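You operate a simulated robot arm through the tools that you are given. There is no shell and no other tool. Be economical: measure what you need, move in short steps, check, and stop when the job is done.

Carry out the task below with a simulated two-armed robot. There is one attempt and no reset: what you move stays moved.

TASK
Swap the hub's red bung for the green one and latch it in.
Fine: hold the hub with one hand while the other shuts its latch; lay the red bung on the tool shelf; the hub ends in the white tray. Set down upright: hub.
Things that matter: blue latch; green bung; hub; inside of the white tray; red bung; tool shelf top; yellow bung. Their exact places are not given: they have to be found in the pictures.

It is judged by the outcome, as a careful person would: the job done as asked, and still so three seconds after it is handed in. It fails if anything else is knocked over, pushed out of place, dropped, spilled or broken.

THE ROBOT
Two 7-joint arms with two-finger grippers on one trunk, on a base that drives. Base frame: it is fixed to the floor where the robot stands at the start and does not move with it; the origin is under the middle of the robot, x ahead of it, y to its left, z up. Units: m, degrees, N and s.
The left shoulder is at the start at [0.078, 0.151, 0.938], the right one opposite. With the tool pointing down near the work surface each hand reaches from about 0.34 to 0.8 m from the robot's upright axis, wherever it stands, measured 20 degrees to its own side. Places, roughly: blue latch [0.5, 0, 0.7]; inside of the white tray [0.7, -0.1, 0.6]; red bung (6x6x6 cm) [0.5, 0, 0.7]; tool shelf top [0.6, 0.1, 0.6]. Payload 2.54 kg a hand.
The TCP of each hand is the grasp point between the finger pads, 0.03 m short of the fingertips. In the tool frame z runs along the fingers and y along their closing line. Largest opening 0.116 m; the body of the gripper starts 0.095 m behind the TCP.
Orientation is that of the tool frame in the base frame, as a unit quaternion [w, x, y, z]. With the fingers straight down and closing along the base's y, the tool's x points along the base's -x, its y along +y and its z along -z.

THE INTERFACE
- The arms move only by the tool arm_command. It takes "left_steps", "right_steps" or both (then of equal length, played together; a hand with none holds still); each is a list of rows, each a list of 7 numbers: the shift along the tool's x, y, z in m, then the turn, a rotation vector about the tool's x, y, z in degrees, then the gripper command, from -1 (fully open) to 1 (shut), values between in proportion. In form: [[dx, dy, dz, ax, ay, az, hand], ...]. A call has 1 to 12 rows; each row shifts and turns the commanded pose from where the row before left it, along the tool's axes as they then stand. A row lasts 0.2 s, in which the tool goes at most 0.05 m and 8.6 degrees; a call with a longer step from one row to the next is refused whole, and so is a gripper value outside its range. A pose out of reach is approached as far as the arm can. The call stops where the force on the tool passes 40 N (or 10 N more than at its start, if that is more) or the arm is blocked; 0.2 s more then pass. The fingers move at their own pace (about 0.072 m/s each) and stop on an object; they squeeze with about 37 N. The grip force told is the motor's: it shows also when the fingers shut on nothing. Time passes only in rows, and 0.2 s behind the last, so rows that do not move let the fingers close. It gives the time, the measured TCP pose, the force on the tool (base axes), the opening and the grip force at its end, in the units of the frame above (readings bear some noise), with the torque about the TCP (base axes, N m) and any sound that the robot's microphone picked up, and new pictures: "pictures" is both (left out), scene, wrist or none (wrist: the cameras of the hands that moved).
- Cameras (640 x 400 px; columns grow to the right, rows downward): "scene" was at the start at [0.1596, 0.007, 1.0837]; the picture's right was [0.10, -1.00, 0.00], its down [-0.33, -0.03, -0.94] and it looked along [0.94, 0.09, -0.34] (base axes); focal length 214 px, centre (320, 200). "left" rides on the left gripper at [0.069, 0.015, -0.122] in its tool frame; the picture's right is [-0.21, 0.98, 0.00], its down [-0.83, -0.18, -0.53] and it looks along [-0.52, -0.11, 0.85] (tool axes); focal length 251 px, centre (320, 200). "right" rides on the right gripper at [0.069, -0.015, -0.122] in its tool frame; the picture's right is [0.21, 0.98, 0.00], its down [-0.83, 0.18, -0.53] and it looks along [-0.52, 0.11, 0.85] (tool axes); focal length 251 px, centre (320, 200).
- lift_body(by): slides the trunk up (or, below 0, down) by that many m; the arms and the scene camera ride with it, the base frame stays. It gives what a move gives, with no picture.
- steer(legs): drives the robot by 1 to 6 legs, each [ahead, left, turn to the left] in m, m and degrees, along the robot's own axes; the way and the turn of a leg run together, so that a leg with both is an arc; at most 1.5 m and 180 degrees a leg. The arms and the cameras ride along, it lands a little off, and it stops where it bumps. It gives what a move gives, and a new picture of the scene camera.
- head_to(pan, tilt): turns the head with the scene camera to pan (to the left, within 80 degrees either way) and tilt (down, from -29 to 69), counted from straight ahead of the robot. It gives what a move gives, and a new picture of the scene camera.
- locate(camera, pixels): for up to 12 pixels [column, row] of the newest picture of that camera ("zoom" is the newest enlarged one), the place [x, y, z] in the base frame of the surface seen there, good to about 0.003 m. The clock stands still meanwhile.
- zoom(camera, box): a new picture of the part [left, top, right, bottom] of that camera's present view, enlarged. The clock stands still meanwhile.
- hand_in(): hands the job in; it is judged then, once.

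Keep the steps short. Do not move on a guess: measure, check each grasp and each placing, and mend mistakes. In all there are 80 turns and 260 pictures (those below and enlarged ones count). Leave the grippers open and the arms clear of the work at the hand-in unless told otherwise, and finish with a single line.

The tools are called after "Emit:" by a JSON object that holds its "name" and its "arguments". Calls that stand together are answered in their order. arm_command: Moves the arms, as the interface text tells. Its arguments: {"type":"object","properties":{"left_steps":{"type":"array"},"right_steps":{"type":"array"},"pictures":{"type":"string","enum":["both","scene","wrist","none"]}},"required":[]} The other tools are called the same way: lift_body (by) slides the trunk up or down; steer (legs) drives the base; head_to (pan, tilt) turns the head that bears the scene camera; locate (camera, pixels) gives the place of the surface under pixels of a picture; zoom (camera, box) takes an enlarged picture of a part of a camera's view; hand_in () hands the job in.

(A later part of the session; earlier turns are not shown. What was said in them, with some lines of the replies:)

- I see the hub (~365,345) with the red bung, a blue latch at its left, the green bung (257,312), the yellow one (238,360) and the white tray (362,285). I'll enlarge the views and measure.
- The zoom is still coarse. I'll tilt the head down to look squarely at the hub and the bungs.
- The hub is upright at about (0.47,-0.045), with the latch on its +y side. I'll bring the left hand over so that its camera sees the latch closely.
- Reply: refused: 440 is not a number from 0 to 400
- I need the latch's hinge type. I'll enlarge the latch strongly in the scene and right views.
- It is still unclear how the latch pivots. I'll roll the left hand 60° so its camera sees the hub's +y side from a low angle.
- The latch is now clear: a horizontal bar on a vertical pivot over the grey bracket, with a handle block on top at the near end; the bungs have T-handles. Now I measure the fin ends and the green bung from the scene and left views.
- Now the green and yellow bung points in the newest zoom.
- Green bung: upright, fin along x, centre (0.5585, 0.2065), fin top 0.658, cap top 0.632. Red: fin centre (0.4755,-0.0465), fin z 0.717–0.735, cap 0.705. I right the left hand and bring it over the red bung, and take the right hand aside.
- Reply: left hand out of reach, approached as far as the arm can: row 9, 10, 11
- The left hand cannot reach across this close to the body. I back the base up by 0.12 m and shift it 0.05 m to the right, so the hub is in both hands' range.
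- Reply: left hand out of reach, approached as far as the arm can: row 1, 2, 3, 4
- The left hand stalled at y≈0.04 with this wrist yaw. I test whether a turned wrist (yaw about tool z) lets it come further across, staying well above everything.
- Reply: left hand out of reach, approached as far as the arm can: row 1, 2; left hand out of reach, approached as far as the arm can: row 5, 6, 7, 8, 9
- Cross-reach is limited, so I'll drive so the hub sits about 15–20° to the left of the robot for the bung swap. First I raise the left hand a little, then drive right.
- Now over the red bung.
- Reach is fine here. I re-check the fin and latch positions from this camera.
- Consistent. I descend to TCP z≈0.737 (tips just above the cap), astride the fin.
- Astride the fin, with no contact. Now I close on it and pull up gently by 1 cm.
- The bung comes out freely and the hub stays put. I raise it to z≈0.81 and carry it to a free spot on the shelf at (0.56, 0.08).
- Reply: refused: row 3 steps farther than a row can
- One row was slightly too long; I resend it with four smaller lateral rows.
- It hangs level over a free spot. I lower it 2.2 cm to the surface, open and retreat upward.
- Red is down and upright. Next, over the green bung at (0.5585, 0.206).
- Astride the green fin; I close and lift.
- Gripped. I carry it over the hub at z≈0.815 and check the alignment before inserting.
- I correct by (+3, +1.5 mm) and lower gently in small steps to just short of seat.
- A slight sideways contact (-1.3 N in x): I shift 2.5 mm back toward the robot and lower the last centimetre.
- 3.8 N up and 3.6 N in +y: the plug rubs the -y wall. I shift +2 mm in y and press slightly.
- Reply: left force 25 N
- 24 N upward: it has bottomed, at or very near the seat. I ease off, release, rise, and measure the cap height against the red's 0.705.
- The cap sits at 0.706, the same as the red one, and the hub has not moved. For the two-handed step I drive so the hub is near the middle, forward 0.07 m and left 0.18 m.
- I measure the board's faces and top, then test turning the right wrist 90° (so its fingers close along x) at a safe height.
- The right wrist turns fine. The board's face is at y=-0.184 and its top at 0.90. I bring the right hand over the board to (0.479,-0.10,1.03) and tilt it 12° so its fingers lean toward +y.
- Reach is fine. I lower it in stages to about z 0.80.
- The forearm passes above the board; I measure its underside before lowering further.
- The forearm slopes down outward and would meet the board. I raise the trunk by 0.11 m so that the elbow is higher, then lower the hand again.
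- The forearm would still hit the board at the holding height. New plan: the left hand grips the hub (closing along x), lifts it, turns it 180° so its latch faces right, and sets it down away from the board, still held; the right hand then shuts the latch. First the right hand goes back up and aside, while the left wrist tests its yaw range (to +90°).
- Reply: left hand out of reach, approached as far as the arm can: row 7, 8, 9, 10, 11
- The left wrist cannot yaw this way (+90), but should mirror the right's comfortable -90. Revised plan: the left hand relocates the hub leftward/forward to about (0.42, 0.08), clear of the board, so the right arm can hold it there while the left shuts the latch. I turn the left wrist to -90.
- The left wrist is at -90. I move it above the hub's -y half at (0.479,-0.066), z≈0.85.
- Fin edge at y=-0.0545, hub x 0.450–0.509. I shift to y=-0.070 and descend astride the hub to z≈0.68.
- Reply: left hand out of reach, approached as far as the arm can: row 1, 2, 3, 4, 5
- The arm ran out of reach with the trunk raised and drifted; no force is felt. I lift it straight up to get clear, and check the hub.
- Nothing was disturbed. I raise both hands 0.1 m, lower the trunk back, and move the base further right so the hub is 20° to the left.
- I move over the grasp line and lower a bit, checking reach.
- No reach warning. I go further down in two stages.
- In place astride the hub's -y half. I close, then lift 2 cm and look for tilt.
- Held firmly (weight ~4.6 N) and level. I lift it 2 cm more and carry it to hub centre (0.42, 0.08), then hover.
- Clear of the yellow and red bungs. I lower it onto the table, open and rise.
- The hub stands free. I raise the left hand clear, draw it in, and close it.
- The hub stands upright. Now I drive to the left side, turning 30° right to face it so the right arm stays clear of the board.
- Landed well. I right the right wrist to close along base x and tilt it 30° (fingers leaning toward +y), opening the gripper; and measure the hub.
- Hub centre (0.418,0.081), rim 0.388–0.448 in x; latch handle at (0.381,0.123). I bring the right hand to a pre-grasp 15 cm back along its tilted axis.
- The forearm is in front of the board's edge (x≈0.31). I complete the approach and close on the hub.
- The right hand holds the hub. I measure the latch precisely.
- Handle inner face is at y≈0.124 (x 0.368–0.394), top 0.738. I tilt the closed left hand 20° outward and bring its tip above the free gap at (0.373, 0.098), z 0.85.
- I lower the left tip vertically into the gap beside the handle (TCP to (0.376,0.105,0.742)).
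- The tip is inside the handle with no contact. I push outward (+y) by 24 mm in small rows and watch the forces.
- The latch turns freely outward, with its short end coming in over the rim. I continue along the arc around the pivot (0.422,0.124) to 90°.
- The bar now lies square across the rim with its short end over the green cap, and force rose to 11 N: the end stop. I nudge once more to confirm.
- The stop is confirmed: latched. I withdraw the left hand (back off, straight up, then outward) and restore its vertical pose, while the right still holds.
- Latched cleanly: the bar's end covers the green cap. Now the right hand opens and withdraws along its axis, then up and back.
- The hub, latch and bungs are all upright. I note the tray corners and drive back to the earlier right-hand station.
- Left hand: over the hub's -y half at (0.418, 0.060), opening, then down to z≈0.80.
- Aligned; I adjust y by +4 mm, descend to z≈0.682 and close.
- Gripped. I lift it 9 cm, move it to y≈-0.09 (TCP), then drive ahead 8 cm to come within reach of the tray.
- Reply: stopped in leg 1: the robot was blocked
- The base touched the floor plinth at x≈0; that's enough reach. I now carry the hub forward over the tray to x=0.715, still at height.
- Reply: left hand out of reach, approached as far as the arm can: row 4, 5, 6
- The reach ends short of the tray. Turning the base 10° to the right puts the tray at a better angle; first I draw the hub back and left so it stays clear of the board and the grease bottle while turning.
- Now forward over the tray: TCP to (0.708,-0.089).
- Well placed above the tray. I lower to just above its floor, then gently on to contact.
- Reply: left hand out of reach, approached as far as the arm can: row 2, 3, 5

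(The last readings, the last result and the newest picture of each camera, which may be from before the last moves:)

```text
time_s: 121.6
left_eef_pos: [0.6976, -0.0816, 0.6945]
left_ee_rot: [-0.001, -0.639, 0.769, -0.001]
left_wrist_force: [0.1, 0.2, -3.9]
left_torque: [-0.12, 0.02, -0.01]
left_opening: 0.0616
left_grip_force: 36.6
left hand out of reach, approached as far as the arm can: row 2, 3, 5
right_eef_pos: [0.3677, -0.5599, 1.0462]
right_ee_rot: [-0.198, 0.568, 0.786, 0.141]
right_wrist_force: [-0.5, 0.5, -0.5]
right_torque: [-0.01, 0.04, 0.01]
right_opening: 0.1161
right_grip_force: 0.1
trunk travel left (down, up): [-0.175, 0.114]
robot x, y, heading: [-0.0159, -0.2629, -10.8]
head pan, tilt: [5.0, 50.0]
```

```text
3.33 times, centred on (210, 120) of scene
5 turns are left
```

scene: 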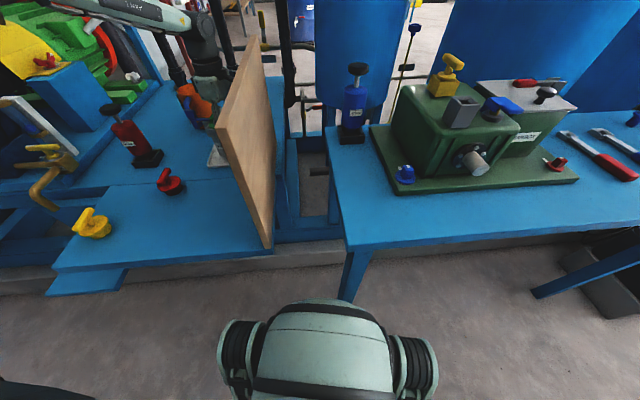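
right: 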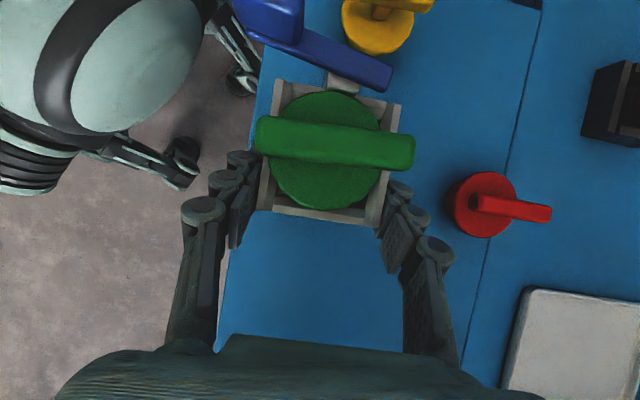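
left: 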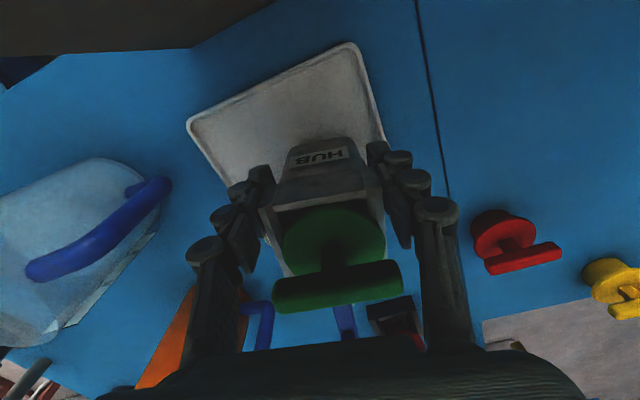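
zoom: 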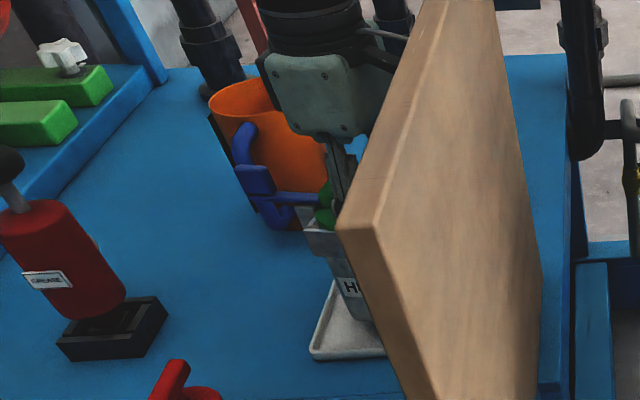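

The hub is inside the tray outline at centre (0.70,-0.06) with its base ~8 mm above the floor; I lower the last bit with the trunk (no reach problem), then open.

Emit:
{"name": "lift_body", "arguments": {"by": -0.009}}

Emit:
{"name": "arm_command", "arguments": {"left_steps": [[0, 0, 0, 0, 0, 0, 1], [0, 0, 0, 0, 0, 0, 0.3], [0, 0, 0, 0, 0, 0, -0.2], [0, 0, 0, 0, 0, 0, -0.6], [0, 0, 0, 0, 0, 0, -1], [0, 0, 0, 0, 0, 0, -1]]}}

Emit:
{"name": "zoom", "arguments": {"camera": "left", "box": [160, 20, 480, 220]}}

```text
time_s: 122.2
left_eef_pos: [0.6971, -0.0822, 0.6856]
left_ee_rot: [0.0, -0.639, 0.769, 0.0]
left_wrist_force: [-0.1, 0.4, -4.4]
left_torque: [-0.13, 0.0, 0.03]
left_opening: 0.0614
left_grip_force: 37.0
right_eef_pos: [0.367, -0.5593, 1.037]
right_ee_rot: [-0.197, 0.568, 0.786, 0.141]
right_wrist_force: [-0.9, -0.8, 0.1]
right_torque: [0.01, 0.02, 0.0]
right_opening: 0.1161
right_grip_force: 0.1
trunk travel left (down, up): [-0.166, 0.123]
robot x, y, heading: [-0.0155, -0.2621, -10.6]
head pan, tilt: [5.0, 50.0]
```

```text
time_s: 123.6
left_eef_pos: [0.6968, -0.083, 0.6867]
left_ee_rot: [-0.001, -0.64, 0.769, 0.0]
left_wrist_force: [-0.7, -0.5, 0.1]
left_torque: [0.01, 0.0, 0.0]
left_opening: 0.1158
left_grip_force: 0.0
right_eef_pos: [0.3662, -0.559, 1.0373]
right_ee_rot: [-0.198, 0.568, 0.786, 0.141]
right_wrist_force: [0.2, -0.6, 0.4]
right_torque: [0.03, 0.02, 0.0]
right_opening: 0.1161
right_grip_force: 0.0
trunk travel left (down, up): [-0.166, 0.123]
robot x, y, heading: [-0.0201, -0.2583, -10.4]
head pan, tilt: [5.0, 50.0]
```

scene: 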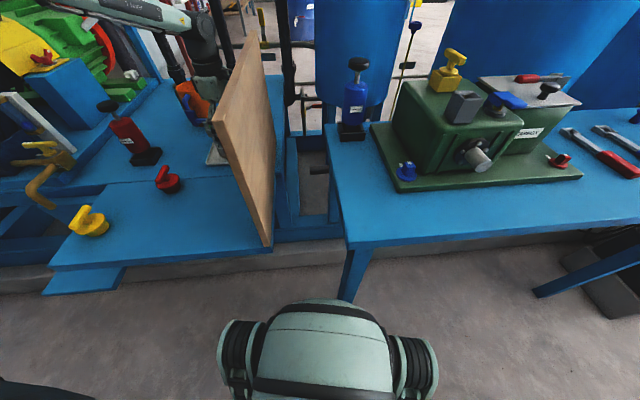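
left: 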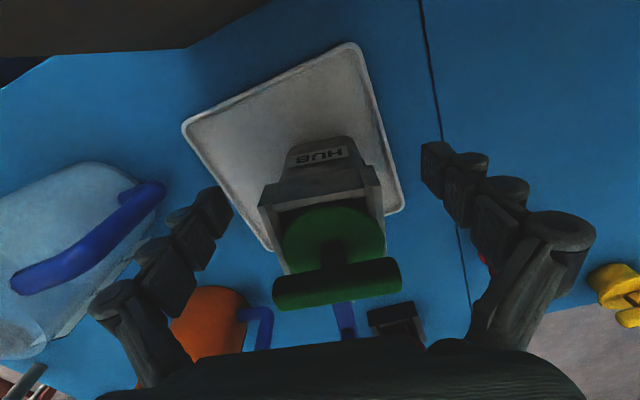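

```text
2.00 times, centred on (320, 120) of left
4 turns are left
```

zoom: 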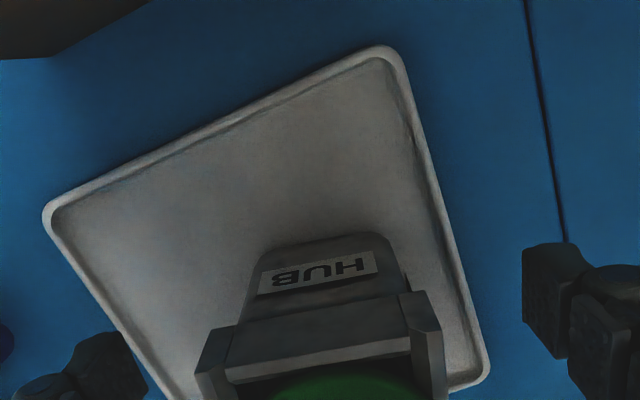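

The hub stands free inside the tray. I raise the hand straight up with the trunk, then draw the arm up and back.

Emit:
{"name": "lift_body", "arguments": {"by": 0.12}}

Emit:
{"name": "arm_command", "arguments": {"left_steps": [[0, 0, -0.045, 0, 0, 0, -1], [0, 0, -0.045, 0, 0, 0, -1], [0, 0.04, 0, 0, 0, 0, -1], [-0.01, 0.04, 0, 0, 0, 0, -1], [-0.02, 0.04, 0, 0, 0, 0, -1], [-0.02, 0.04, 0, 0, 0, 0, -1], [-0.02, 0.04, 0, 0, 0, 0, -1], [0, 0, 0, 0, 0, 0, -1]]}}

Emit:
{"name": "zoom", "arguments": {"camera": "left", "box": [100, 0, 420, 200]}}

Emit:
{"name": "zoom", "arguments": {"camera": "scene", "box": [60, 80, 280, 260]}}

```text
time_s: 125.1
left_eef_pos: [0.6965, -0.0827, 0.8064]
left_ee_rot: [-0.001, -0.639, 0.77, 0.0]
left_wrist_force: [0.1, -0.2, 1.6]
left_torque: [0.0, -0.01, 0.0]
left_opening: 0.116
left_grip_force: 0.1
right_eef_pos: [0.3675, -0.5594, 1.157]
right_ee_rot: [-0.198, 0.569, 0.786, 0.141]
right_wrist_force: [0.4, -0.2, 0.1]
right_torque: [-0.02, 0.05, 0.01]
right_opening: 0.1163
right_grip_force: 0.1
trunk travel left (down, up): [-0.286, 0.003]
robot x, y, heading: [-0.013, -0.2601, -10.7]
head pan, tilt: [5.0, 50.0]
```

```text
time_s: 126.9
left_eef_pos: [0.5105, 0.0231, 0.8971]
left_ee_rot: [-0.001, -0.639, 0.769, 0.0]
left_wrist_force: [-0.1, 0.2, 0.1]
left_torque: [0.02, 0.05, -0.01]
left_opening: 0.1162
left_grip_force: 0.0
right_eef_pos: [0.3674, -0.5587, 1.157]
right_ee_rot: [-0.197, 0.569, 0.786, 0.142]
right_wrist_force: [0.3, -1.0, 0.2]
right_torque: [0.03, -0.01, 0.0]
right_opening: 0.116
right_grip_force: 0.0
trunk travel left (down, up): [-0.286, 0.003]
robot x, y, heading: [-0.0144, -0.2597, -10.6]
head pan, tilt: [5.0, 50.0]
```

scene: 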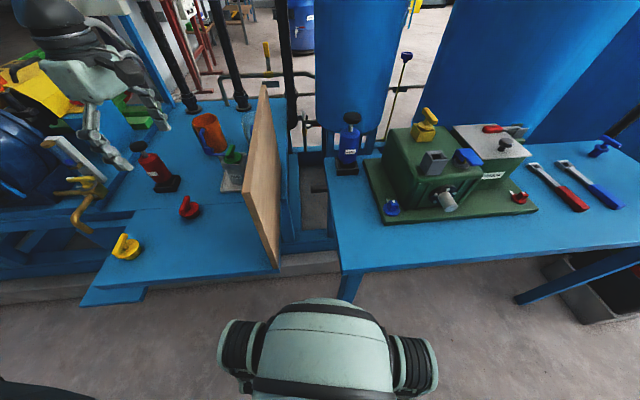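
left: 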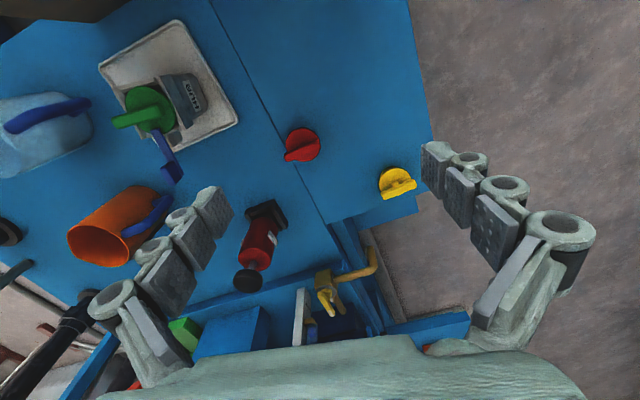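

```text
2.00 times, centred on (260, 100) of left
```

zoom: 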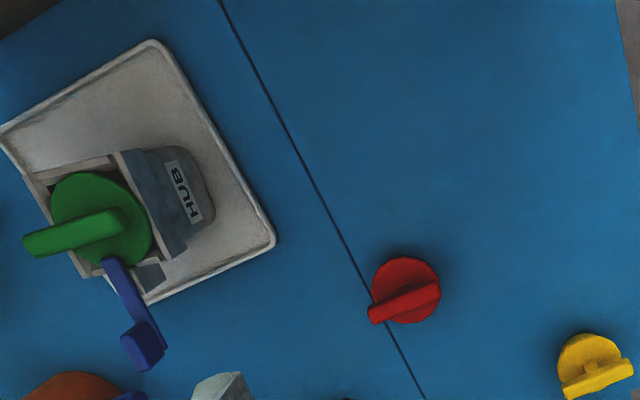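

```text
2.22 times, centred on (170, 170) of scene
3 turns are left
```

zoom: 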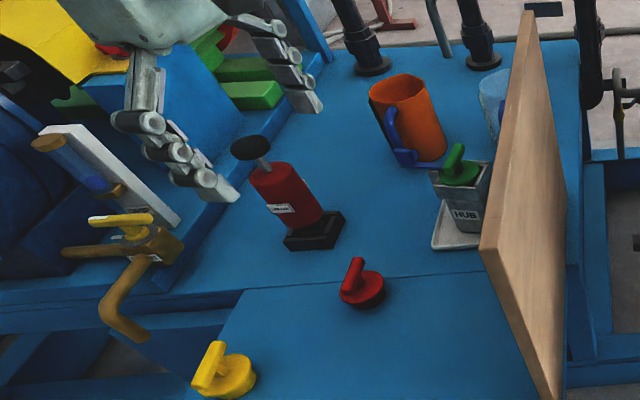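

The hub stands upright in the tray with the green bung latched in. The red bung is on the shelf, the yellow one hasn't been touched, and both grippers are open and clear. I'm handing in.

Emit:
{"name": "hand_in", "arguments": {}}

```text
The job is handed in.
```

The hub's red bung is swapped for the green one and latched in; the hub stands upright in the white tray and the red bung is on the tool shelf.
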